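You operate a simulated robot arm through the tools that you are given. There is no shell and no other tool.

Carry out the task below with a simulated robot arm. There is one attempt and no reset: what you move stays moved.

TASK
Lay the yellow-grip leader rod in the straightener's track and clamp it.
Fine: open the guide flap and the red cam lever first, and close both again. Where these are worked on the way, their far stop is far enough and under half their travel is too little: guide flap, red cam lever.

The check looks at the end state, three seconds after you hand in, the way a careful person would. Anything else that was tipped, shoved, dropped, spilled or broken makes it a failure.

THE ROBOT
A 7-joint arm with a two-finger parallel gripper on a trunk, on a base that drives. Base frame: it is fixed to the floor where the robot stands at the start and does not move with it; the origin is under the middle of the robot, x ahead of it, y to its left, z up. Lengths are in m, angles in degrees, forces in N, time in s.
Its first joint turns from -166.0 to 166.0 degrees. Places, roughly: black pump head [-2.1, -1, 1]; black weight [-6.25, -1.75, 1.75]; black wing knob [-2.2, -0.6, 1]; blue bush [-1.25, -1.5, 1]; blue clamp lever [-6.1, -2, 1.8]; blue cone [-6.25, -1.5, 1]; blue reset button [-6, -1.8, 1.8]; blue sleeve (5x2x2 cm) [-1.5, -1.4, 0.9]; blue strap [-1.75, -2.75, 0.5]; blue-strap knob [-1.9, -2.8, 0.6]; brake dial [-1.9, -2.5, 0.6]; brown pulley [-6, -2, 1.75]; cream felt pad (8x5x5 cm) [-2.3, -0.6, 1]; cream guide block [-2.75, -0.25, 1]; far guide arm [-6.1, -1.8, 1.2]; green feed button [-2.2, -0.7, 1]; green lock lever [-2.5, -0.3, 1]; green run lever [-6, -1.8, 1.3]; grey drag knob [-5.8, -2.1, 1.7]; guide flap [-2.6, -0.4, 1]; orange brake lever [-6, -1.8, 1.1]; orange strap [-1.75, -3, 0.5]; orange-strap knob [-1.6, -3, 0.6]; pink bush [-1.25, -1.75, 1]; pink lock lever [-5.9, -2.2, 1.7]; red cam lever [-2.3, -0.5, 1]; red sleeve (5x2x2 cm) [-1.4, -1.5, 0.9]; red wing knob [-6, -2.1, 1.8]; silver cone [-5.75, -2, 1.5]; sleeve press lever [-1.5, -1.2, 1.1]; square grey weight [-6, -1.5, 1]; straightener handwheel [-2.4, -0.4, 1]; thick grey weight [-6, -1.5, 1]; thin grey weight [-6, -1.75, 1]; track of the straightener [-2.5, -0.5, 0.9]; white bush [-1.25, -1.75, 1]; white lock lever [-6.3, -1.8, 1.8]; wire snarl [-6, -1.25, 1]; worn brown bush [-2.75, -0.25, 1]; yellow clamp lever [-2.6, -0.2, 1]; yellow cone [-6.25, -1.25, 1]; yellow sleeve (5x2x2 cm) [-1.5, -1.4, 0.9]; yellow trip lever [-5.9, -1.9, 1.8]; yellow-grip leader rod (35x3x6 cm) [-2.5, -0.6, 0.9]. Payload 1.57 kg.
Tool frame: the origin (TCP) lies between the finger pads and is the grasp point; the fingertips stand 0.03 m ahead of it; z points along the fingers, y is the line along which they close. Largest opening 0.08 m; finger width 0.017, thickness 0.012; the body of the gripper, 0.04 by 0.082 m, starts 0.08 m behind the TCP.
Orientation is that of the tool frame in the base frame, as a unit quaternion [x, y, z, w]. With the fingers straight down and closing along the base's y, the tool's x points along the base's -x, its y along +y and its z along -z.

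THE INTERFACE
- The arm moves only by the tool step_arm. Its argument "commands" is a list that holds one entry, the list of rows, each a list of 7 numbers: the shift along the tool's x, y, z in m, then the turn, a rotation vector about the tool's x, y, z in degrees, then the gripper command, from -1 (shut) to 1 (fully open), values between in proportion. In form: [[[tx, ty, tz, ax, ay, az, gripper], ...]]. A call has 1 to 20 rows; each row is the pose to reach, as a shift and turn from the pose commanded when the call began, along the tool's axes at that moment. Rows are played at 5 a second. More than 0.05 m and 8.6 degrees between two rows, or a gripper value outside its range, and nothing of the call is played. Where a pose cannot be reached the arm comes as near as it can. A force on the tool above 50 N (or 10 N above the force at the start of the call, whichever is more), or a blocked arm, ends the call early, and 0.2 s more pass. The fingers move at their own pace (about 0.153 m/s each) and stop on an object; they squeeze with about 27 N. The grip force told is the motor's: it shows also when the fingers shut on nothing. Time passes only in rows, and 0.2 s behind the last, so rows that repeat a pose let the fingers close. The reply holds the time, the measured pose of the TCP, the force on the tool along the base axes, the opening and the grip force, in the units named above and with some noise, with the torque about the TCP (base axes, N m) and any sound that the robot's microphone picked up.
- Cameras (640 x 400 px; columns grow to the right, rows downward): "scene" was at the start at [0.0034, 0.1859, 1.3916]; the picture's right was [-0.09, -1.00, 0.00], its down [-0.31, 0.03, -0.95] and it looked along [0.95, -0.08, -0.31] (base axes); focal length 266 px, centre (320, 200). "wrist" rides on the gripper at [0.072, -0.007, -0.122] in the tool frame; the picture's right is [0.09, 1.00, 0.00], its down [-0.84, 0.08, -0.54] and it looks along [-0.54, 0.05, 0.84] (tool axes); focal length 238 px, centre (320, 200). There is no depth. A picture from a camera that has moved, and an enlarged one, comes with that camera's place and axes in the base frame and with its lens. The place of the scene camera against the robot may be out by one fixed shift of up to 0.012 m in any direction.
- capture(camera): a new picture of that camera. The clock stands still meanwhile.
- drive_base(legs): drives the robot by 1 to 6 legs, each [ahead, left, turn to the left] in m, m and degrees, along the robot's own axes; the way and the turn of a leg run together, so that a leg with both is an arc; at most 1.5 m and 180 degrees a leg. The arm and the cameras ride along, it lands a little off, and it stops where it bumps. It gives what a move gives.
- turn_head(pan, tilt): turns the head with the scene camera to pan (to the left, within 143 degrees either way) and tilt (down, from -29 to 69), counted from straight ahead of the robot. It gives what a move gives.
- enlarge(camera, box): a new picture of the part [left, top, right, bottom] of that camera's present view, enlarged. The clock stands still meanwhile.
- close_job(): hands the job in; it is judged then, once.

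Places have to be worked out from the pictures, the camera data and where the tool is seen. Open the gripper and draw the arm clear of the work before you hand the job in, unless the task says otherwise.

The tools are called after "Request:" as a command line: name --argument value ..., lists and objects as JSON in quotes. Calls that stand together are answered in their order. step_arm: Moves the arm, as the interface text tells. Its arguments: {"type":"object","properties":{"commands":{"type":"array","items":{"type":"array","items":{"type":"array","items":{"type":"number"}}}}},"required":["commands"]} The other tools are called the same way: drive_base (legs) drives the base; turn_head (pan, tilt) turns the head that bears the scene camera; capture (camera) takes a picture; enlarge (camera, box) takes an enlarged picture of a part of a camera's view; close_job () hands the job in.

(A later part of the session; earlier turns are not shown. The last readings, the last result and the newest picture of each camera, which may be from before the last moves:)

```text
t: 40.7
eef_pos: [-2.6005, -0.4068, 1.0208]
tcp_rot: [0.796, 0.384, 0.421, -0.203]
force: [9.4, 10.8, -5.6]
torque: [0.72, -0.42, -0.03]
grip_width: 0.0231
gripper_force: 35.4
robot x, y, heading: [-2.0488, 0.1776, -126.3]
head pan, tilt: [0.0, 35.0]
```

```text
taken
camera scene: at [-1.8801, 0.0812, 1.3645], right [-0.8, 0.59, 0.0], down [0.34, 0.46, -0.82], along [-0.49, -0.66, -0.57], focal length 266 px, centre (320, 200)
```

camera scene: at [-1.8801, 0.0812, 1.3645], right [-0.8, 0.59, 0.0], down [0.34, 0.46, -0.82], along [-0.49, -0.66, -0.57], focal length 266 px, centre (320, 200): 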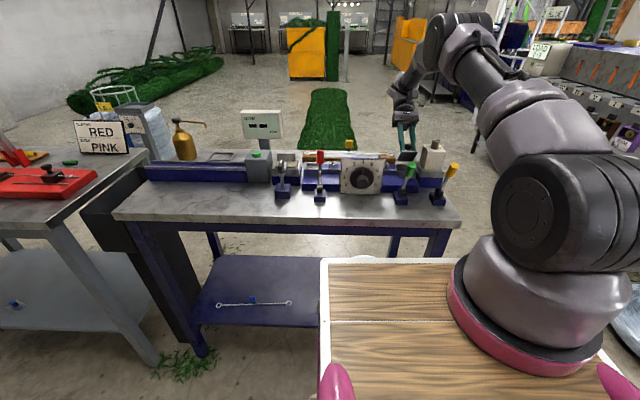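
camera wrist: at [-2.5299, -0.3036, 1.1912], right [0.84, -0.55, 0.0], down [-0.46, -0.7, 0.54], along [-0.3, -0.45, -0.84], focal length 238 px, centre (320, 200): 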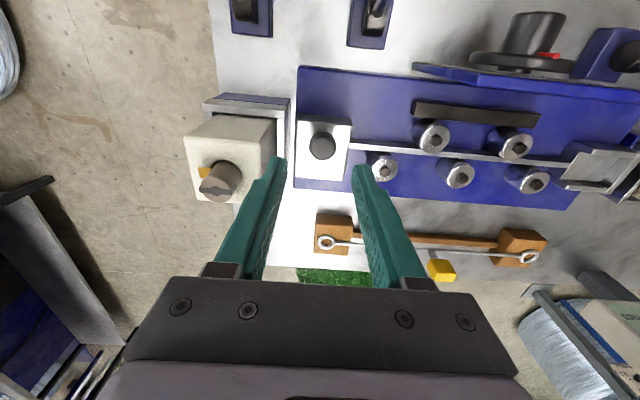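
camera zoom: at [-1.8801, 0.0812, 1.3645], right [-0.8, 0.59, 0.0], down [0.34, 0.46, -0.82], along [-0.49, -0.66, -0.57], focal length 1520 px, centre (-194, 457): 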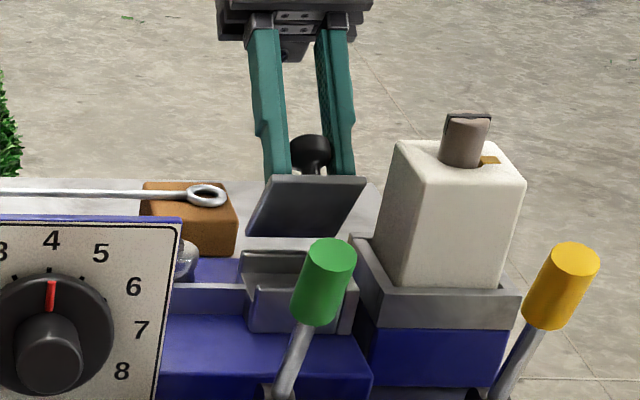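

The flap is at roughly 56° and the arm tracks well. I continue to about 72° with a slightly trimmed radius.

Request:
step_arm --commands '[[[-0.0018, 0, -0.0023, 0, 4, 0, -1], [-0.0037, 0, -0.0046, 0, 8, 0, -1], [-0.0067, 0, -0.0071, 0, 12, 0, -1], [-0.0097, 0, -0.0096, 0, 16, 0, -1]]]'

Request:
enlarge --camera "scene" --box '[370, 120, 450, 190]'

Request:
capture --camera "scene"

```text
t: 41.7
eef_pos: [-2.5556, -0.3985, 1.047]
tcp_rot: [0.765, 0.371, 0.475, -0.229]
force: [-0.6, -0.4, -0.3]
torque: [0.01, 0.01, -0.02]
grip_width: 0.0002
gripper_force: 21.5
out of reach, approached as far as the arm can: row 1, 2, 3, 4
robot x, y, heading: [-2.0479, 0.1806, -126.4]
head pan, tilt: [0.0, 35.0]
```

```text
5.71 times, centred on (410, 155) of scene
camera zoom: at [-1.8805, 0.0806, 1.3645], right [-0.81, 0.59, 0.0], down [0.34, 0.46, -0.82], along [-0.49, -0.66, -0.57], focal length 1520 px, centre (-194, 457)
```

zoom: 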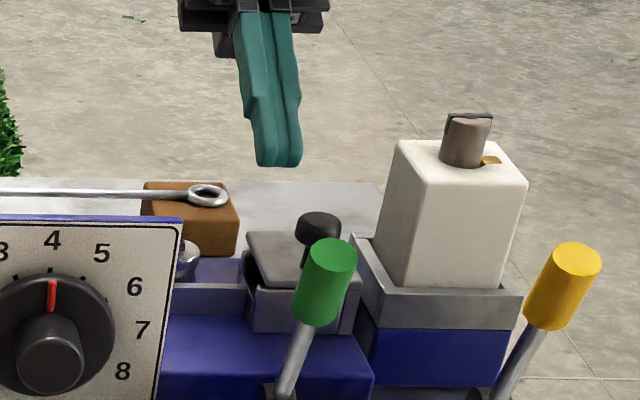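

```text
taken
camera scene: at [-1.8805, 0.0806, 1.3645], right [-0.81, 0.59, 0.0], down [0.34, 0.46, -0.82], along [-0.49, -0.66, -0.57], focal length 266 px, centre (320, 200)
```

scene: 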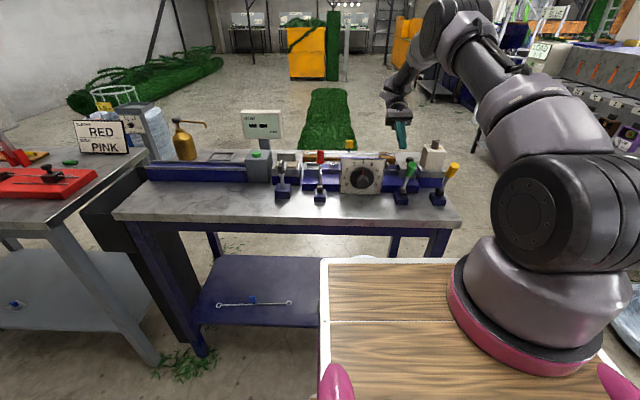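

The wrist ran out of range past about 57° tilt and the flap dropped shut again. I back off up and upright, then drive 5 cm closer for more tilt range and plan to grasp the knob with the tool leaning toward me first.

Request:
step_arm --commands '[[[0.0127, 0, 0.0032, 0, -8, 0, -1], [0.0255, 0, 0.0064, 0, -16, 0, -1], [0.0382, 0, 0.0097, 0, -24, 0, -1], [0.0509, 0, 0.0129, 0, -32, 0, -1], [0.0637, 0, 0.0161, 0, -40, 0, -1], [0.0764, 0, 0.0193, 0, -48, 0, -1], [0.0891, 0, 0.0226, 0, -56, 0, -1], [0.1019, 0, 0.0258, 0, -64, 0, -1], [0.1146, 0, 0.029, 0, -72, 0, -1], [0.1146, 0, 0.029, 0, -72, 0, -1]]]'

Request:
capture --camera "wrist"

```text
t: 43.9
eef_pos: [-2.5117, -0.3363, 1.1382]
tcp_rot: [0.898, 0.435, -0.066, 0.032]
force: [-0.3, -0.2, 0.3]
torque: [0.04, 0.02, -0.01]
grip_width: 0.0001
gripper_force: 21.3
robot x, y, heading: [-2.0495, 0.1782, -126.4]
head pan, tilt: [0.0, 35.0]
```

```text
taken
camera wrist: at [-2.4598, -0.263, 1.2469], right [0.84, -0.55, -0.01], down [-0.4, -0.63, 0.66], along [-0.37, -0.55, -0.75], focal length 238 px, centre (320, 200)
```

wrist: 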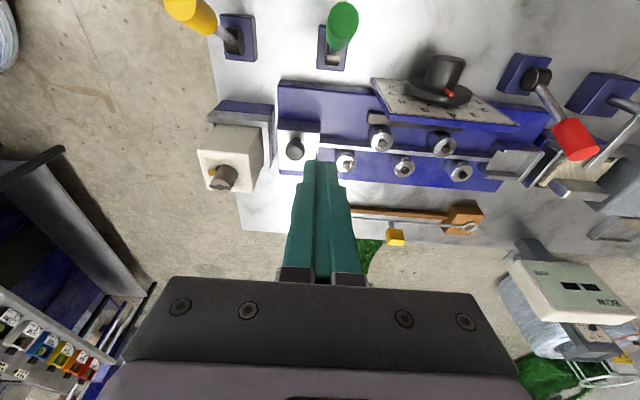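

The arm is upright again over the bench and nothing else moved. I'll do the red cam lever first from here: it leans about 20° ahead, so I move to a pre-grasp above it with the tool leaning the same way.

Request:
step_arm --commands '[[[-0.0034, 0.0373, 0, 0, 4, 0, 0.25], [-0.0067, 0.0746, 0.003, 0, 8, 0, 0.25], [-0.01, 0.1119, 0.01, 0, 12, 0, 0.25], [-0.0134, 0.1491, 0.02, 0, 16, 0, 0.25], [-0.0167, 0.1864, 0.03, 0, 20, 0, 0.25], [-0.02, 0.2237, 0.04, 0, 24, 0, 0.25], [-0.0234, 0.261, 0.047, 0, 28, 0, 0.25], [-0.0234, 0.261, 0.047, 0, 28, 0, 0.25]]]'

Request:
capture --camera "wrist"

Request:
enlarge --camera "wrist" --box '[220, 60, 420, 200]'

Request:
enlarge --camera "scene" --box '[265, 80, 385, 215]'

```text
t: 45.7
eef_pos: [-2.3239, -0.5238, 1.0938]
tcp_rot: [0.888, 0.428, 0.153, -0.074]
force: [0.2, -0.1, 0.4]
torque: [-0.03, -0.01, 0.03]
grip_width: 0.05
gripper_force: 0.1
robot x, y, heading: [-2.0548, 0.1779, -126.5]
head pan, tilt: [0.0, 35.0]
```

```text
taken
camera wrist: at [-2.3116, -0.4986, 1.2327], right [0.83, -0.55, 0.03], down [-0.54, -0.81, 0.23], along [-0.1, -0.21, -0.97], focal length 238 px, centre (320, 200)
```

wrist: 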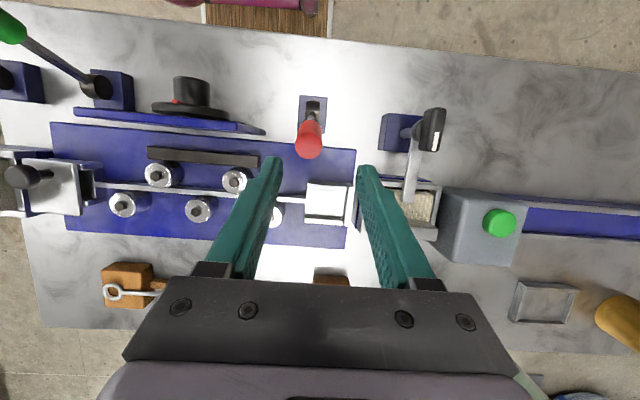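

```text
2.86 times, centred on (320, 130) of wrist
camera zoom: at [-2.3116, -0.4986, 1.2327], right [0.83, -0.55, 0.03], down [-0.54, -0.81, 0.23], along [-0.1, -0.21, -0.97], focal length 681 px, centre (320, 400)
```

zoom: 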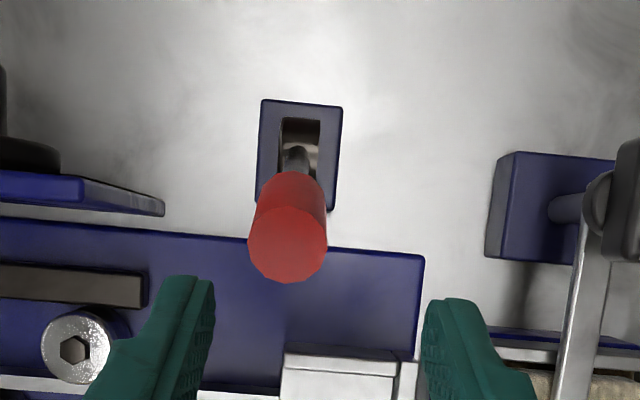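

```text
2.96 times, centred on (325, 148) of scene
camera zoom: at [-1.8803, 0.081, 1.3645], right [-0.81, 0.59, 0.0], down [0.34, 0.46, -0.82], along [-0.49, -0.66, -0.57], focal length 788 px, centre (305, 356)
```

zoom: 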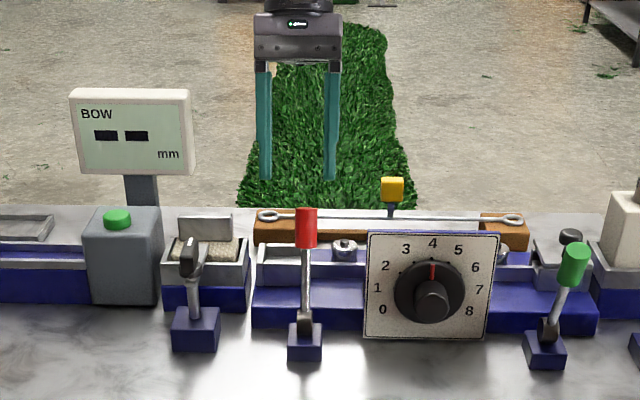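

The lever leans about 21° ahead, grip top ≈ z 1.035, 8.5 mm to the right of my tool. I shift and slide down along the lever axis, then close on the red grip.

Request:
step_arm --commands '[[[0.001, -0.0085, 0.0, 0, 0, 0, 0.25], [0.002, -0.0085, 0.03, 0, 0, 0, 0.25], [0.0035, -0.0085, 0.06, 0, 0, 0, 0.25], [0.0045, -0.0085, 0.08, 0, 0, 0, 0.25], [0.0045, -0.0085, 0.08, 0, 0, 0, 0.25]]]'

Request:
enlarge --camera "wrist" --box '[220, 60, 420, 220]'

Request:
enlarge --camera "scene" --box '[275, 110, 385, 215]'

```text
t: 46.9
eef_pos: [-2.3113, -0.4953, 1.0213]
tcp_rot: [0.887, 0.429, 0.154, -0.075]
force: [-0.5, -0.3, -0.7]
torque: [-0.01, -0.01, 0.01]
grip_width: 0.05
gripper_force: 0.1
robot x, y, heading: [-2.0502, 0.1813, -126.6]
head pan, tilt: [0.0, 35.0]
```

```text
2.50 times, centred on (320, 140) of wrist
camera zoom: at [-2.2995, -0.4691, 1.1595], right [0.83, -0.55, 0.03], down [-0.54, -0.81, 0.23], along [-0.1, -0.21, -0.97], focal length 596 px, centre (320, 350)
```

zoom: 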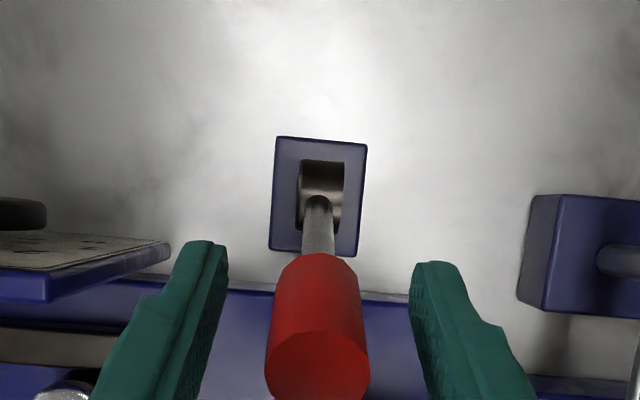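

```text
3.81 times, centred on (330, 162) of scene
camera zoom: at [-1.8803, 0.0809, 1.3645], right [-0.8, 0.59, 0.0], down [0.34, 0.46, -0.82], along [-0.49, -0.66, -0.57], focal length 1014 px, centre (282, 343)
```

zoom: 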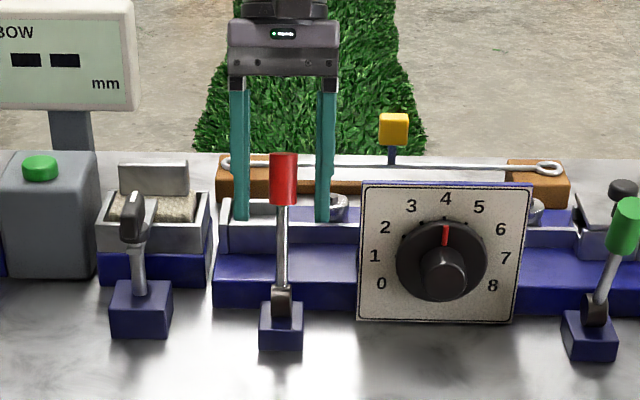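

The TCP is on the lever axis about 14 mm below the grip's top. I close on it.

Request:
step_arm --commands '[[[0, 0, 0, 0, 0, 0, -1], [0, 0, 0, 0, 0, 0, -1], [0, 0, 0, 0, 0, 0, -1]]]'

Request:
enlarge --camera "wrist" --box '[220, 60, 420, 220]'

```text
t: 47.7
eef_pos: [-2.3122, -0.494, 1.0207]
tcp_rot: [0.887, 0.429, 0.154, -0.074]
force: [-4.5, 5.7, -3.4]
torque: [-0.42, -0.36, -0.24]
grip_width: 0.0217
gripper_force: 34.9
robot x, y, heading: [-2.0507, 0.1807, -126.3]
head pan, tilt: [0.0, 35.0]
```

```text
2.50 times, centred on (320, 140) of wrist
camera zoom: at [-2.3, -0.4689, 1.1596], right [0.83, -0.55, 0.03], down [-0.54, -0.81, 0.23], along [-0.1, -0.21, -0.97], focal length 596 px, centre (320, 350)
```

zoom: 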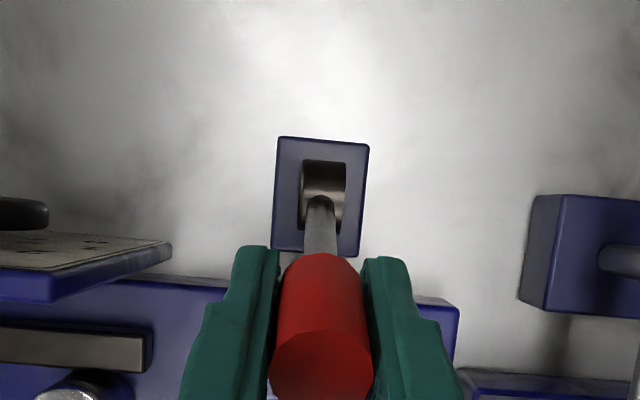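

The red grip is held. I pull it toward me along its arc about the hub (0.103 m radius), first by about 16°, watching the force.

Request:
step_arm --commands '[[[0.0072, 0, 0.0002, 0, -4, 0, -1], [0.0143, 0, 0.0007, 0, -8, 0, -1], [0.0214, 0, 0.0018, 0, -12, 0, -1], [0.0285, 0, 0.0033, 0, -16, 0, -1]]]'

Request:
enlarge --camera "scene" --box '[275, 110, 385, 215]'

```text
t: 48.7
eef_pos: [-2.2963, -0.4719, 1.028]
tcp_rot: [0.9, 0.435, 0.028, -0.014]
force: [-0.6, -8.6, -10.8]
torque: [-0.14, 0.72, 0.17]
grip_width: 0.0216
gripper_force: 35.3
robot x, y, heading: [-2.0509, 0.1821, -126.5]
head pan, tilt: [0.0, 35.0]
```

```text
3.81 times, centred on (330, 162) of scene
camera zoom: at [-1.8804, 0.0801, 1.3644], right [-0.8, 0.59, 0.0], down [0.34, 0.46, -0.82], along [-0.49, -0.66, -0.57], focal length 1014 px, centre (282, 343)
```

zoom: 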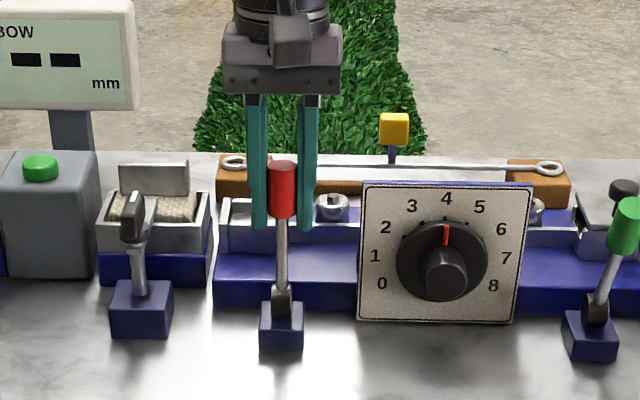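

The lever follows. I continue to about 40° of pull, checking for a stop.

Request:
step_arm --commands '[[[0.007, 0, 0.001, 0, -4, 0, -1], [0.0141, 0, 0.0022, 0, -8, 0, -1], [0.021, 0, 0.0034, 0, -12, 0, -1], [0.0279, 0, 0.0049, 0, -16, 0, -1], [0.0346, 0, 0.007, 0, -20, 0, -1], [0.0413, 0, 0.0094, 0, -24, 0, -1]]]'

Request:
enlarge --camera "scene" --box '[275, 110, 385, 215]'

```text
t: 50.1
eef_pos: [-2.2701, -0.4411, 1.0192]
tcp_rot: [0.886, 0.428, -0.16, 0.079]
force: [-8.3, -30.9, 4.8]
torque: [0.63, 0.16, -0.16]
grip_width: 0.022
gripper_force: 34.9
robot x, y, heading: [-2.0493, 0.1837, -126.3]
head pan, tilt: [0.0, 35.0]
```

```text
3.81 times, centred on (330, 162) of scene
camera zoom: at [-1.8808, 0.0794, 1.3644], right [-0.8, 0.59, 0.0], down [0.34, 0.46, -0.82], along [-0.49, -0.66, -0.57], focal length 1014 px, centre (282, 343)
```

zoom: 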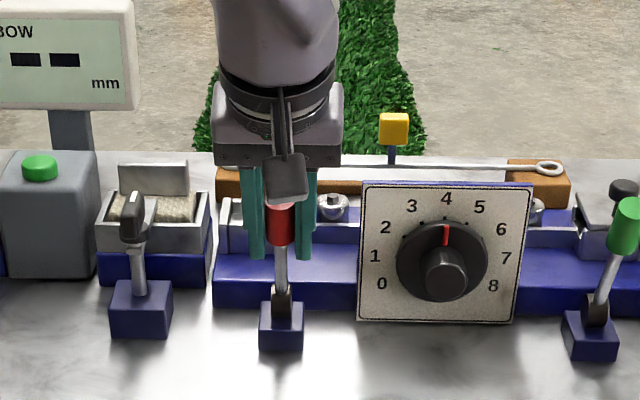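

There is a firm resistance (≈30 N) at about -18° lean, mirroring the other levers, so the red lever is at its open stop. I release it and withdraw along the lever axis.

Request:
step_arm --commands '[[[-0.001, 0, 0, 0, 0, 0, 0.25], [-0.001, 0, 0, 0, 0, 0, 0.25], [-0.001, 0, -0.03, 0, 0, 0, 0.25], [-0.001, 0, -0.06, 0, 0, 0, 0.25], [-0.001, 0, -0.1, 0, 0, 0, 0.25], [-0.001, 0, -0.14, 0, 0, 0, 0.25]]]'

Request:
capture --camera "wrist"

Request:
enlarge --camera "scene" --box '[275, 110, 385, 215]'

```text
t: 51.5
eef_pos: [-2.2385, -0.4019, 1.1512]
tcp_rot: [0.886, 0.428, -0.159, 0.076]
force: [-0.5, -0.1, 0.1]
torque: [0.05, 0.01, 0.01]
grip_width: 0.05
gripper_force: 0.0
robot x, y, heading: [-2.0516, 0.1792, -126.3]
head pan, tilt: [0.0, 35.0]
```

```text
taken
camera wrist: at [-2.174, -0.3107, 1.2395], right [0.83, -0.55, -0.03], down [-0.31, -0.52, 0.8], along [-0.46, -0.66, -0.6], focal length 238 px, centre (320, 200)
```

wrist: 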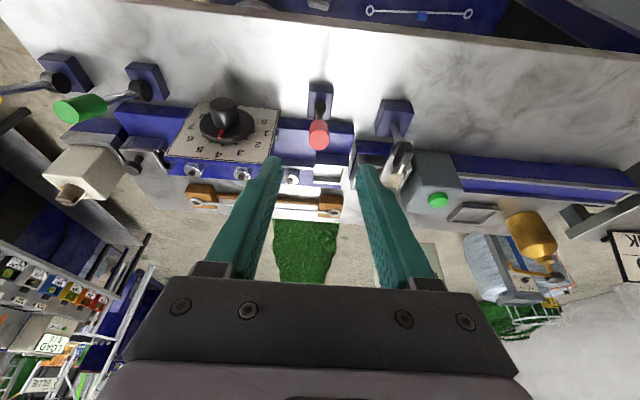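

```text
3.81 times, centred on (330, 162) of scene
camera zoom: at [-1.8802, 0.0804, 1.3644], right [-0.81, 0.59, 0.0], down [0.34, 0.46, -0.82], along [-0.49, -0.66, -0.57], focal length 1014 px, centre (282, 343)
```

zoom: 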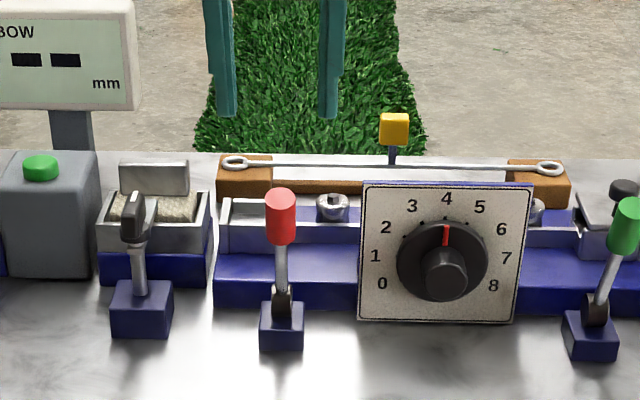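

The red lever stays open, leaning toward me. Now I drive 5 cm closer to gain wrist range for the flap.

Request:
drive_base --legs '[[0.05, 0, -2]]'

Request:
capture --camera "scene"

```text
t: 52.5
eef_pos: [-2.2911, -0.4343, 1.1511]
tcp_rot: [0.894, 0.411, -0.161, 0.074]
force: [0.1, -0.4, -0.9]
torque: [0.0, -0.03, -0.07]
grip_width: 0.0501
gripper_force: 0.0
robot x, y, heading: [-2.0789, 0.1392, -128.4]
head pan, tilt: [0.0, 35.0]
```

```text
taken
camera scene: at [-1.9155, 0.0342, 1.3645], right [-0.78, 0.62, 0.0], down [0.36, 0.45, -0.82], along [-0.51, -0.64, -0.57], focal length 266 px, centre (320, 200)
```

scene: 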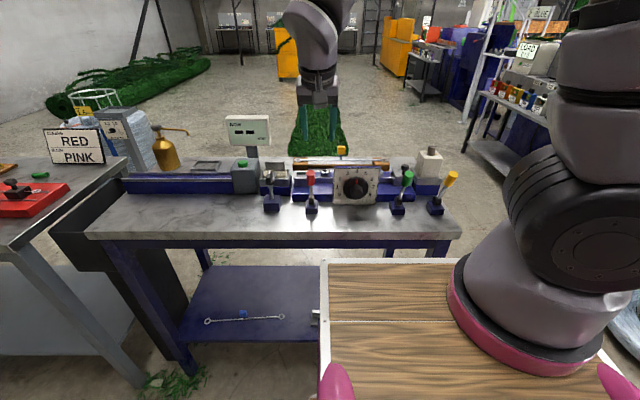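

The bench fits in front with clearance. I now move above the flap knob with the tool leaning 22° toward me, stopping 10 cm short along the tool axis to check.

Request:
step_arm --commands '[[[-0.0095, -0.0366, 0.0136, -0.11, -0.23, -0.29, 0.1], [-0.019, -0.0732, 0.0273, -0.22, -0.46, -0.59, 0.1], [-0.0285, -0.1098, 0.0409, -0.33, -0.69, -0.88, 0.1], [-0.0379, -0.1464, 0.0546, -0.44, -0.91, -1.18, 0.1], [-0.0474, -0.183, 0.0682, -0.55, -1.14, -1.47, 0.1], [-0.0569, -0.2196, 0.0819, -0.66, -1.37, -1.77, 0.1], [-0.0664, -0.2562, 0.0955, -0.77, -1.6, -2.06, 0.1], [-0.0664, -0.2562, 0.0955, -0.77, -1.6, -2.06, 0.1]]]'

Request:
capture --camera "wrist"

Request:
enlarge --camera "wrist" --box '[220, 60, 420, 220]'

Request:
enlarge --camera "scene" --box '[340, 80, 460, 215]'

```text
t: 54.2
eef_pos: [-2.5481, -0.3398, 1.0859]
tcp_rot: [0.884, 0.427, -0.171, 0.083]
force: [-0.8, -0.1, 0.0]
torque: [0.0, 0.0, 0.04]
grip_width: 0.044
gripper_force: 0.0
robot x, y, heading: [-2.0835, 0.1425, -128.2]
head pan, tilt: [0.0, 35.0]
```

```text
taken
camera wrist: at [-2.4821, -0.2483, 1.1707], right [0.83, -0.55, -0.03], down [-0.29, -0.5, 0.82], along [-0.47, -0.67, -0.58], focal length 238 px, centre (320, 200)
```

wrist: 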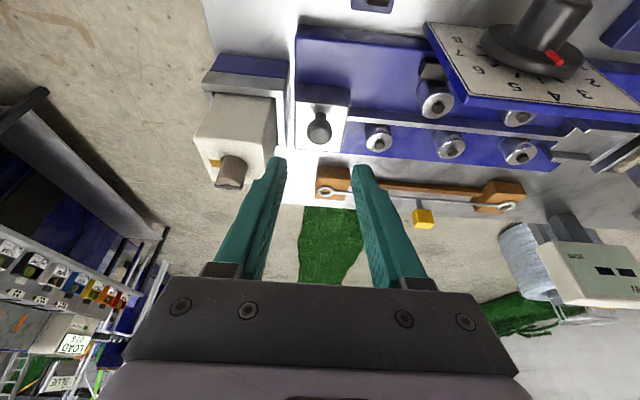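

```text
2.50 times, centred on (320, 140) of wrist
camera zoom: at [-2.4821, -0.2483, 1.1707], right [0.83, -0.55, -0.03], down [-0.29, -0.5, 0.82], along [-0.47, -0.67, -0.58], focal length 596 px, centre (320, 350)
```

zoom: 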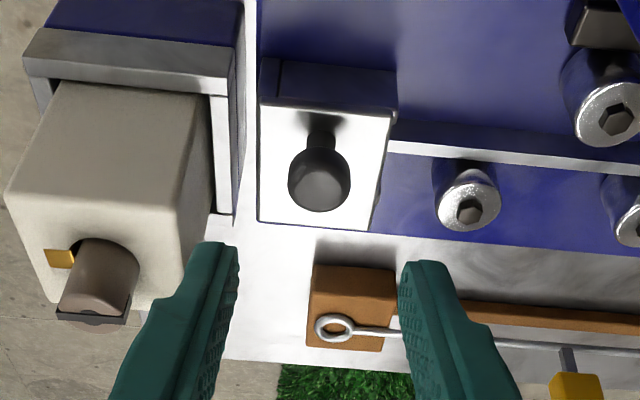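

```text
2.96 times, centred on (400, 148) of scene
camera zoom: at [-1.9154, 0.0343, 1.3645], right [-0.78, 0.62, 0.0], down [0.36, 0.45, -0.82], along [-0.51, -0.64, -0.57], focal length 788 px, centre (83, 356)
```

zoom: 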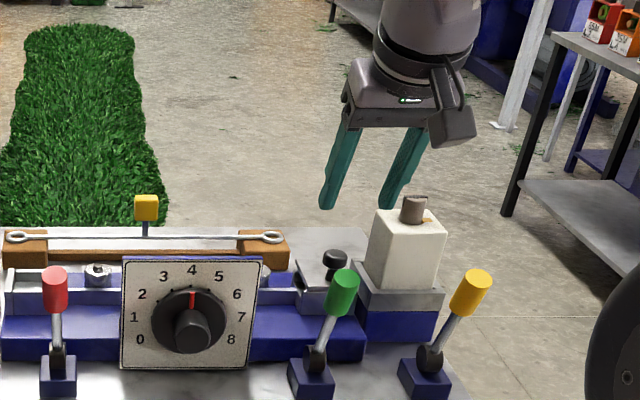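

The knob is centred laterally; its head centre is near z≈0.985. I slide down along the tool axis to straddle the head and close.

Request:
step_arm --commands '[[[0.0015, 0, 0.035, 0, 0, 0, 0.1], [0.003, 0, 0.07, 0, 0, 0, 0.1], [0.0037, 0, 0.085, 0, 0, 0, 0.1], [0.0037, 0, 0.0905, 0, 0, 0, 0.1], [0.0037, 0, 0.0905, 0, 0, 0, 0.1]]]'

Request:
enlarge --camera "wrist" --box '[220, 60, 420, 220]'

Request:
enlarge --camera "scene" --box '[360, 120, 450, 200]'

```text
t: 55.5
eef_pos: [-2.5675, -0.3639, 1.0007]
tcp_rot: [0.883, 0.428, -0.171, 0.083]
force: [-0.5, -0.1, 0.1]
torque: [-0.02, -0.05, 0.01]
grip_width: 0.0441
gripper_force: 0.0
robot x, y, heading: [-2.0831, 0.1401, -128.4]
head pan, tilt: [0.0, 35.0]
```

```text
2.50 times, centred on (320, 140) of wrist
camera zoom: at [-2.501, -0.2715, 1.0855], right [0.83, -0.55, -0.03], down [-0.29, -0.5, 0.82], along [-0.47, -0.67, -0.58], focal length 596 px, centre (320, 350)
```

zoom: 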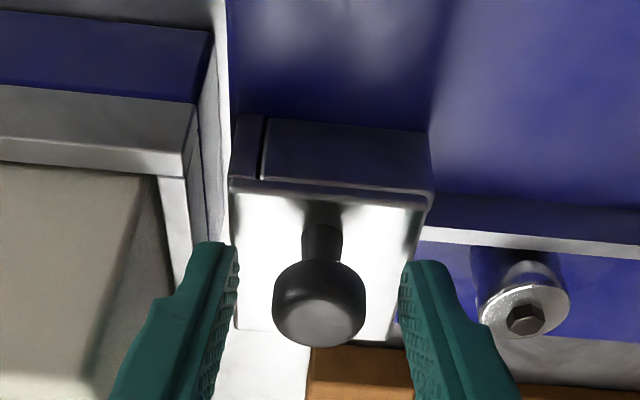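

```text
5.00 times, centred on (405, 160) of scene
camera zoom: at [-1.9155, 0.0344, 1.3645], right [-0.78, 0.62, 0.0], down [0.36, 0.45, -0.82], along [-0.51, -0.64, -0.57], focal length 1330 px, centre (-105, 400)
```

zoom: 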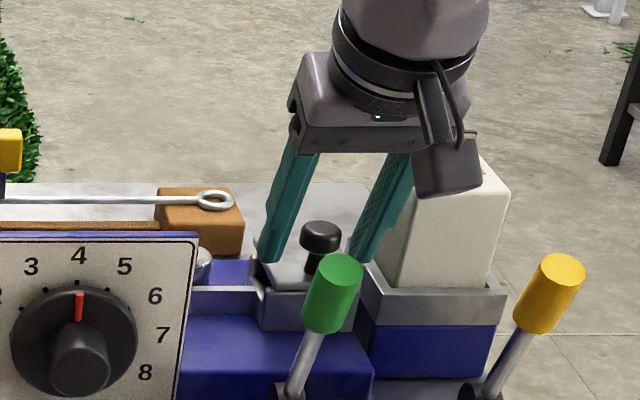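

Positioned with no contact. I close on the knob head.

Request:
step_arm --commands '[[[0, 0, 0, 0, 0, 0, -1], [0, 0, 0, 0, 0, 0, -1], [0, 0, 0, 0, 0, 0, -1]]]'

Request:
enlarge --camera "wrist" --box '[220, 60, 420, 220]'

```text
t: 56.2
eef_pos: [-2.5666, -0.3627, 1.0003]
tcp_rot: [0.883, 0.428, -0.171, 0.083]
force: [-0.4, 0.1, -1.2]
torque: [0.1, -0.01, 0.03]
grip_width: 0.0232
gripper_force: 35.7
robot x, y, heading: [-2.0815, 0.1364, -128.3]
head pan, tilt: [0.0, 35.0]
```

```text
2.50 times, centred on (320, 140) of wrist
camera zoom: at [-2.5012, -0.2714, 1.0855], right [0.83, -0.55, -0.03], down [-0.29, -0.5, 0.82], along [-0.47, -0.67, -0.58], focal length 596 px, centre (320, 350)
```

zoom: 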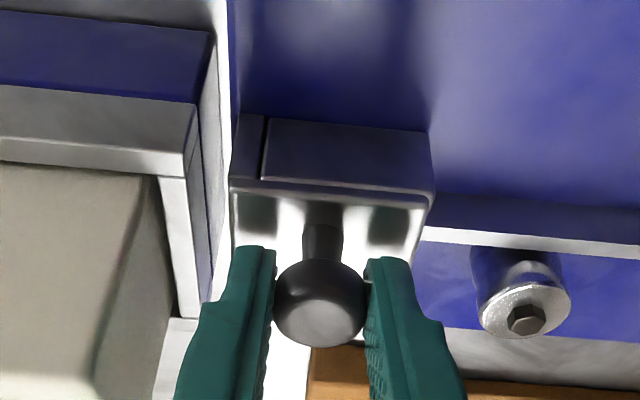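

Knob held again. I rotate flap and tool together about the hinge (≈0.053 behind, 0.038 below), first by 40°.

Request:
step_arm --commands '[[[-0.0049, 0, -0.0029, 0, 5, 0, -1], [-0.01, 0, -0.0053, 0, 10, 0, -1], [-0.0154, 0, -0.0072, 0, 15, 0, -1], [-0.0208, 0, -0.0087, 0, 20, 0, -1], [-0.0264, 0, -0.0097, 0, 25, 0, -1], [-0.032, 0, -0.0103, 0, 30, 0, -1], [-0.0377, 0, -0.0103, 0, 35, 0, -1], [-0.0434, 0, -0.0098, 0, 40, 0, -1]]]'

Request:
enlarge --camera "scene" --box '[360, 120, 450, 200]'

```text
t: 58.0
eef_pos: [-2.5893, -0.3913, 1.0256]
tcp_rot: [0.889, 0.429, 0.141, -0.068]
force: [-1.7, 12.0, 8.1]
torque: [0.37, -0.13, -0.03]
grip_width: 0.0229
gripper_force: 35.8
robot x, y, heading: [-2.0833, 0.1409, -128.4]
head pan, tilt: [0.0, 35.0]
```

```text
5.00 times, centred on (405, 160) of scene
camera zoom: at [-1.9154, 0.035, 1.3645], right [-0.78, 0.62, 0.0], down [0.36, 0.45, -0.82], along [-0.51, -0.64, -0.57], focal length 1330 px, centre (-105, 400)
```

zoom: 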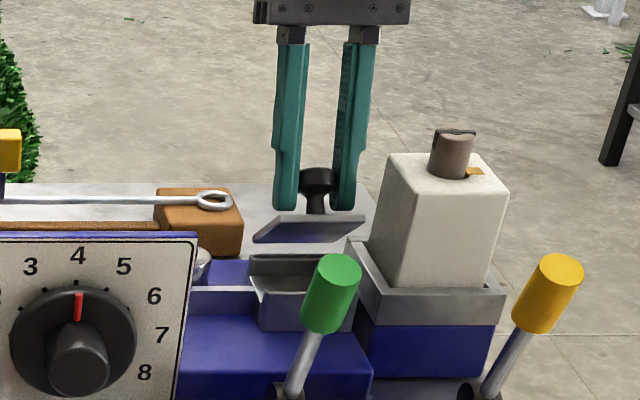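

Forces are low and the flap is at about 40° with the tool only 18° tilted. I continue to about 70°.

Request:
step_arm --commands '[[[-0.0042, 0, -0.0043, 0, 5, 0, -1], [-0.0095, 0, -0.0067, 0, 10, 0, -1], [-0.0149, 0, -0.0087, 0, 15, 0, -1], [-0.0205, 0, -0.0103, 0, 20, 0, -1], [-0.0263, 0, -0.0112, 0, 25, 0, -1], [-0.032, 0, -0.0118, 0, 30, 0, -1]]]'

Request:
enlarge --camera "scene" --box '[360, 120, 450, 200]'

```text
t: 59.5
eef_pos: [-2.611, -0.42, 1.0246]
tcp_rot: [0.822, 0.398, 0.367, -0.177]
force: [4.1, 11.1, -18.9]
torque: [0.27, -0.11, 0.03]
grip_width: 0.0231
gripper_force: 35.3
robot x, y, heading: [-2.0823, 0.1373, -128.6]
head pan, tilt: [0.0, 35.0]
```

```text
5.00 times, centred on (405, 160) of scene
camera zoom: at [-1.9158, 0.0343, 1.3645], right [-0.78, 0.62, 0.0], down [0.36, 0.45, -0.82], along [-0.51, -0.64, -0.57], focal length 1330 px, centre (-105, 400)
```

zoom: 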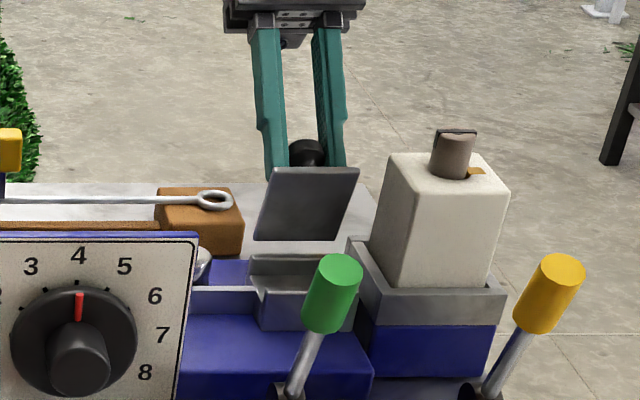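

The flap is at about 72° and the fitted hinge matches my model. I tilt only slightly more (to 55°), then keep the tool angle and let the knob pivot in the pads past vertical to about 97°.

Request:
step_arm --commands '[[[-0.0038, 0, -0.0011, 0, 3.5, 0, -1], [-0.0075, 0, -0.0022, 0, 7, 0, -1], [-0.0113, 0, -0.0046, 0, 7, 0, -1], [-0.0152, 0, -0.0068, 0, 7, 0, -1], [-0.0194, 0, -0.0086, 0, 7, 0, -1], [-0.0237, 0, -0.0099, 0, 7, 0, -1]]]'

Request:
enlarge --camera "scene" --box '[360, 120, 450, 200]'

Request:
capture --camera "wrist"

```text
t: 60.9
eef_pos: [-2.6252, -0.4364, 1.0156]
tcp_rot: [0.799, 0.387, 0.415, -0.201]
force: [0.2, 13.4, 13.5]
torque: [0.94, -0.68, 0.09]
grip_width: 0.0232
gripper_force: 35.5
robot x, y, heading: [-2.0811, 0.1399, -128.8]
head pan, tilt: [0.0, 35.0]
```

```text
5.00 times, centred on (405, 160) of scene
camera zoom: at [-1.9152, 0.0351, 1.3645], right [-0.78, 0.62, 0.0], down [0.36, 0.45, -0.82], along [-0.51, -0.64, -0.57], focal length 1330 px, centre (-105, 400)
```

zoom: 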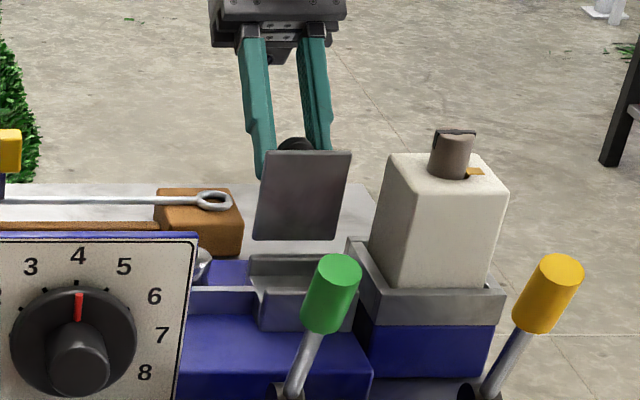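

```text
taken
camera wrist: at [-2.6655, -0.4787, 1.1435], right [0.81, -0.58, 0.08], down [-0.51, -0.77, -0.37], along [0.27, 0.27, -0.92], focal length 238 px, centre (320, 200)
```

wrist: 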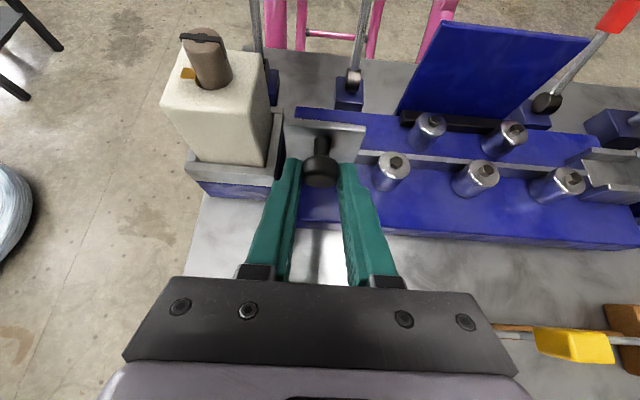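

The flap is slightly past vertical (≈97°) and still held. I continue to about 110° or until the stop.

Request:
step_arm --commands '[[[-0.0042, 0, -0.0015, 0, 0, 0, -1], [-0.0087, 0, -0.0027, 0, 0, 0, -1], [-0.0132, 0, -0.0035, 0, 0, 0, -1]]]'

Request:
enlarge --camera "scene" --box '[360, 120, 450, 200]'

Request:
capture --camera "wrist"

```text
t: 61.6
eef_pos: [-2.6322, -0.445, 1.0052]
tcp_rot: [0.799, 0.385, 0.416, -0.2]
force: [-2.2, 9.3, 3.0]
torque: [-0.06, 0.0, 0.1]
grip_width: 0.0198
gripper_force: 33.7
robot x, y, heading: [-2.0795, 0.1382, -128.3]
head pan, tilt: [0.0, 35.0]
```

```text
5.00 times, centred on (405, 160) of scene
camera zoom: at [-1.9156, 0.0347, 1.3645], right [-0.78, 0.62, 0.0], down [0.36, 0.45, -0.82], along [-0.51, -0.64, -0.57], focal length 1330 px, centre (-105, 400)
```

zoom: 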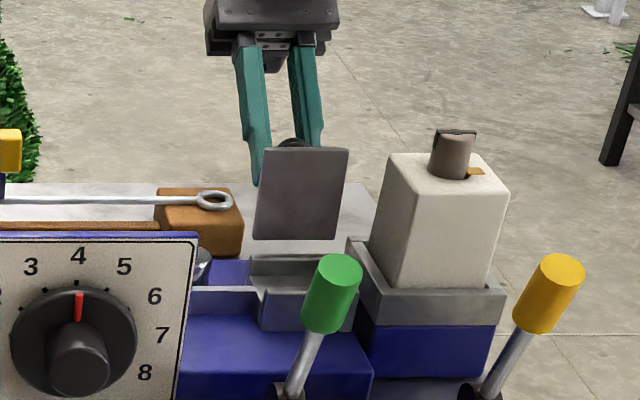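

```text
taken
camera wrist: at [-2.672, -0.4871, 1.1332], right [0.81, -0.58, 0.07], down [-0.51, -0.77, -0.37], along [0.27, 0.27, -0.92], focal length 238 px, centre (320, 200)
```

wrist: 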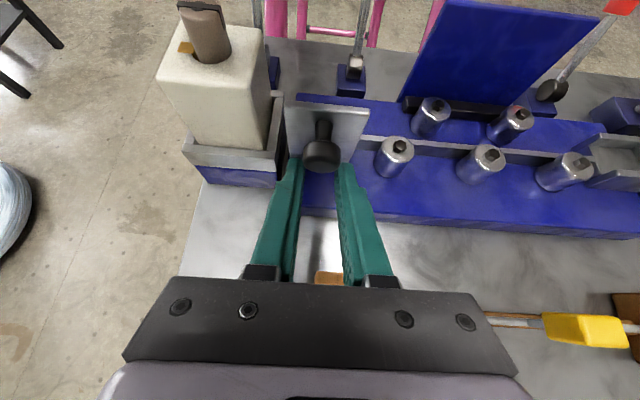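

The grip is sliding off the knob's rounded head while the plate hardly moved further, so it may be near its stop. I zoom in to judge the flap angle.

Request:
enlarge --camera "wrist" --box '[260, 80, 400, 220]'

Request:
enlarge --camera "scene" --box '[390, 140, 430, 180]'

```text
2.86 times, centred on (330, 150) of wrist
camera zoom: at [-2.672, -0.4871, 1.1332], right [0.81, -0.58, 0.07], down [-0.51, -0.77, -0.37], along [0.27, 0.27, -0.92], focal length 681 px, centre (291, 343)
```

zoom: 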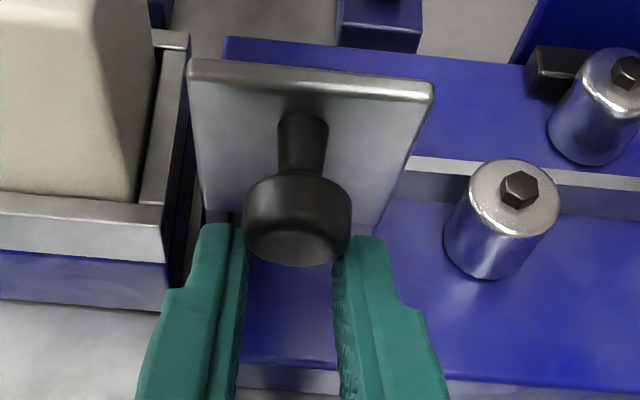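

```text
10.00 times, centred on (410, 160) of scene
camera zoom: at [-1.9156, 0.0347, 1.3645], right [-0.78, 0.62, 0.0], down [0.36, 0.45, -0.82], along [-0.51, -0.64, -0.57], focal length 2661 px, centre (-580, 600)
```

zoom: 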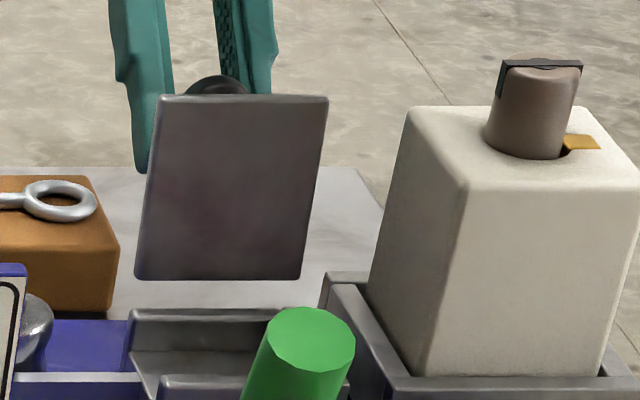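

The plate looks slightly past vertical (≈93°) and appears to sit at its stop. I open the fingers and back away along the tool axis to see whether it stays.

Request:
step_arm --commands '[[[0, 0, 0, 0, 0, 0, 0.1], [0, 0, 0, 0, 0, 0, 0.1], [0, 0, -0.02, 0, 0, 0, 0.1], [0, 0, -0.045, 0, 0, 0, 0.1]]]'

Request:
enlarge --camera "wrist" --box '[220, 60, 420, 220]'

Request:
enlarge --camera "scene" --box '[380, 125, 440, 185]'

```text
t: 62.6
eef_pos: [-2.6422, -0.4596, 1.0172]
tcp_rot: [0.798, 0.387, 0.415, -0.201]
force: [-0.9, 0.8, -0.8]
torque: [-0.01, 0.01, -0.03]
grip_width: 0.0439
gripper_force: 0.0
out of reach, approached as far as the arm can: row 4
robot x, y, heading: [-2.0773, 0.1424, -128.2]
head pan, tilt: [0.0, 35.0]
```

```text
2.50 times, centred on (320, 140) of wrist
camera zoom: at [-2.6819, -0.5008, 1.1453], right [0.81, -0.58, 0.08], down [-0.51, -0.77, -0.37], along [0.27, 0.27, -0.92], focal length 596 px, centre (320, 350)
```

zoom: 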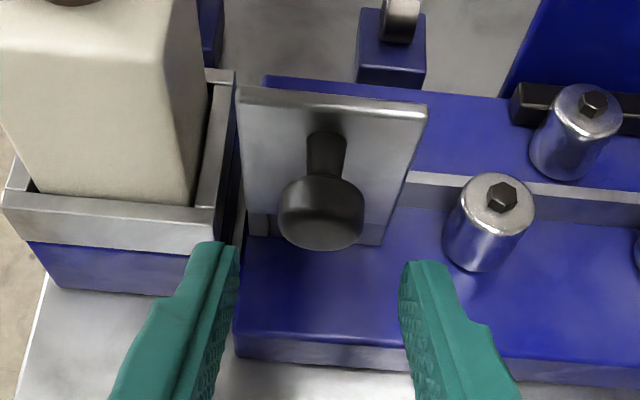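

```text
6.67 times, centred on (410, 155) of scene
camera zoom: at [-1.9155, 0.0343, 1.3645], right [-0.78, 0.62, 0.0], down [0.36, 0.45, -0.82], along [-0.51, -0.64, -0.57], focal length 1774 px, centre (-280, 500)
```

zoom: 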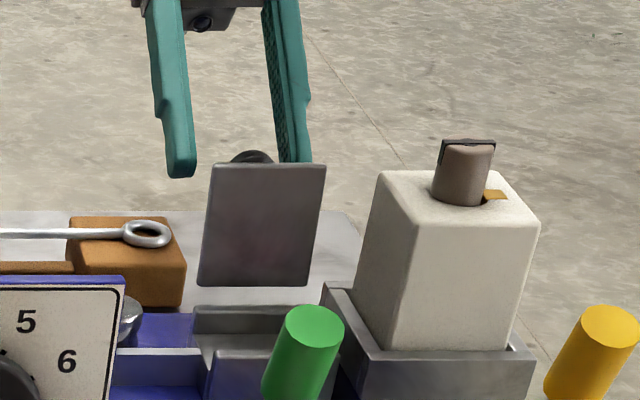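

The flap stays open. I raise the tool straight up while bringing it back to vertical, staying clear of the flap.

Request:
step_arm --commands '[[[0.0117, 0, -0.0082, 0, -7.84, 0, 0.1], [0.0234, 0, -0.0164, 0, -15.7, 0, 0.1], [0.0351, 0, -0.0246, 0, -23.5, 0, 0.1], [0.0467, 0, -0.0329, 0, -31.4, 0, 0.1], [0.0584, 0, -0.0411, 0, -39.2, 0, 0.1], [0.0701, 0, -0.0493, 0, -47, 0, 0.1], [0.0818, 0, -0.0575, 0, -54.9, 0, 0.1], [0.0818, 0, -0.0575, 0, -54.9, 0, 0.1]]]'

Request:
capture --camera "wrist"

Request:
enlarge --camera "scene" --box '[260, 125, 440, 215]'

```text
t: 64.5
eef_pos: [-2.6423, -0.4586, 1.1183]
tcp_rot: [0.9, 0.435, 0.0, 0.0]
force: [1.0, 0.8, 0.0]
torque: [0.0, 0.01, -0.01]
grip_width: 0.0438
gripper_force: 0.1
robot x, y, heading: [-2.0812, 0.1418, -128.4]
head pan, tilt: [0.0, 35.0]
```

```text
taken
camera wrist: at [-2.6012, -0.3981, 1.2391], right [0.84, -0.55, 0.0], down [-0.46, -0.7, 0.54], along [-0.3, -0.45, -0.84], focal length 238 px, centre (320, 200)
```

wrist: 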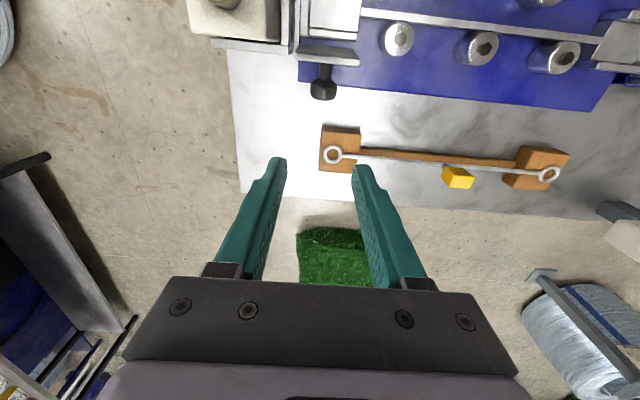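

```text
3.56 times, centred on (350, 170) of scene
camera zoom: at [-1.9156, 0.0342, 1.3645], right [-0.78, 0.62, 0.0], down [0.36, 0.45, -0.82], along [-0.51, -0.64, -0.57], focal length 946 px, centre (213, 307)
```

zoom: 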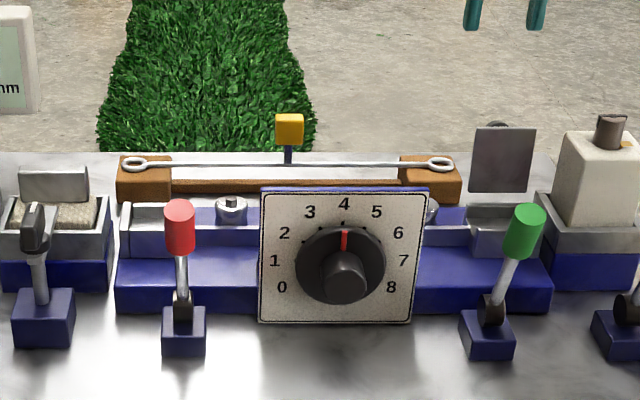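

Flap and lever are both open. Next I move above the rod's yellow grip (estimated at about 5 cm further ahead and 18 cm to the left) to measure it.

Request:
step_arm --commands '[[[-0.01, 0.036, 0, 0, 0, 0, 0.3], [-0.021, 0.072, 0, 0, 0, 0, 0.3], [-0.032, 0.108, 0, 0, 0, 0, 0.3], [-0.043, 0.144, 0, 0, 0, 0, 0.3], [-0.053, 0.181, 0, 0, 0, 0, 0.3], [-0.053, 0.181, 0, 0, 0, 0, 0.3]]]'

Request:
capture --camera "wrist"

Request:
enlarge --camera "wrist" --box '[250, 60, 410, 180]'

Request:
enlarge --camera "scene" --box '[290, 100, 400, 180]'

```text
t: 65.8
eef_pos: [-2.5329, -0.6134, 1.1199]
tcp_rot: [0.901, 0.435, 0.0, 0.0]
force: [-0.1, -0.1, 0.1]
torque: [0.04, -0.02, -0.02]
grip_width: 0.052
gripper_force: 0.0
robot x, y, heading: [-2.0804, 0.1409, -128.7]
head pan, tilt: [0.0, 35.0]
```

```text
taken
camera wrist: at [-2.4913, -0.5539, 1.2406], right [0.84, -0.55, 0.0], down [-0.46, -0.71, 0.54], along [-0.29, -0.45, -0.84], focal length 238 px, centre (320, 200)
```

wrist: 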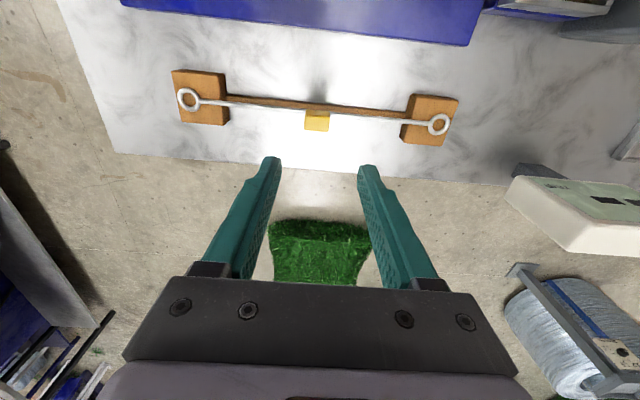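

```text
3.33 times, centred on (330, 120) of wrist
camera zoom: at [-2.4913, -0.5539, 1.2406], right [0.84, -0.55, 0.0], down [-0.46, -0.71, 0.54], along [-0.29, -0.45, -0.84], focal length 794 px, centre (287, 467)
```

zoom: 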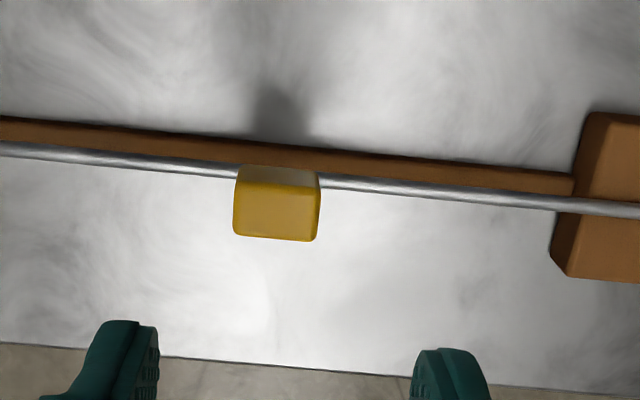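

```text
5.00 times, centred on (345, 140) of scene
camera zoom: at [-1.9155, 0.0344, 1.3645], right [-0.78, 0.62, 0.0], down [0.36, 0.45, -0.82], along [-0.51, -0.64, -0.57], focal length 1330 px, centre (195, 500)
```

zoom: 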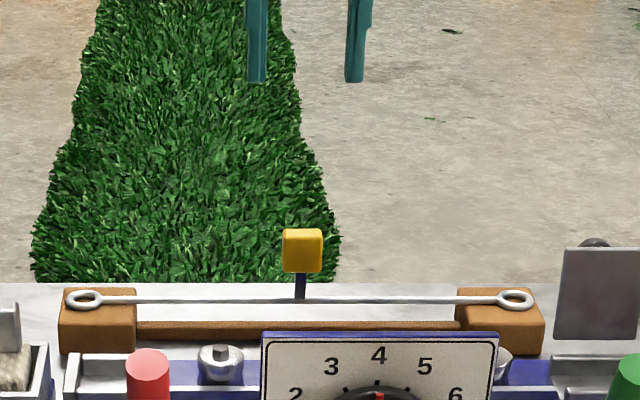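

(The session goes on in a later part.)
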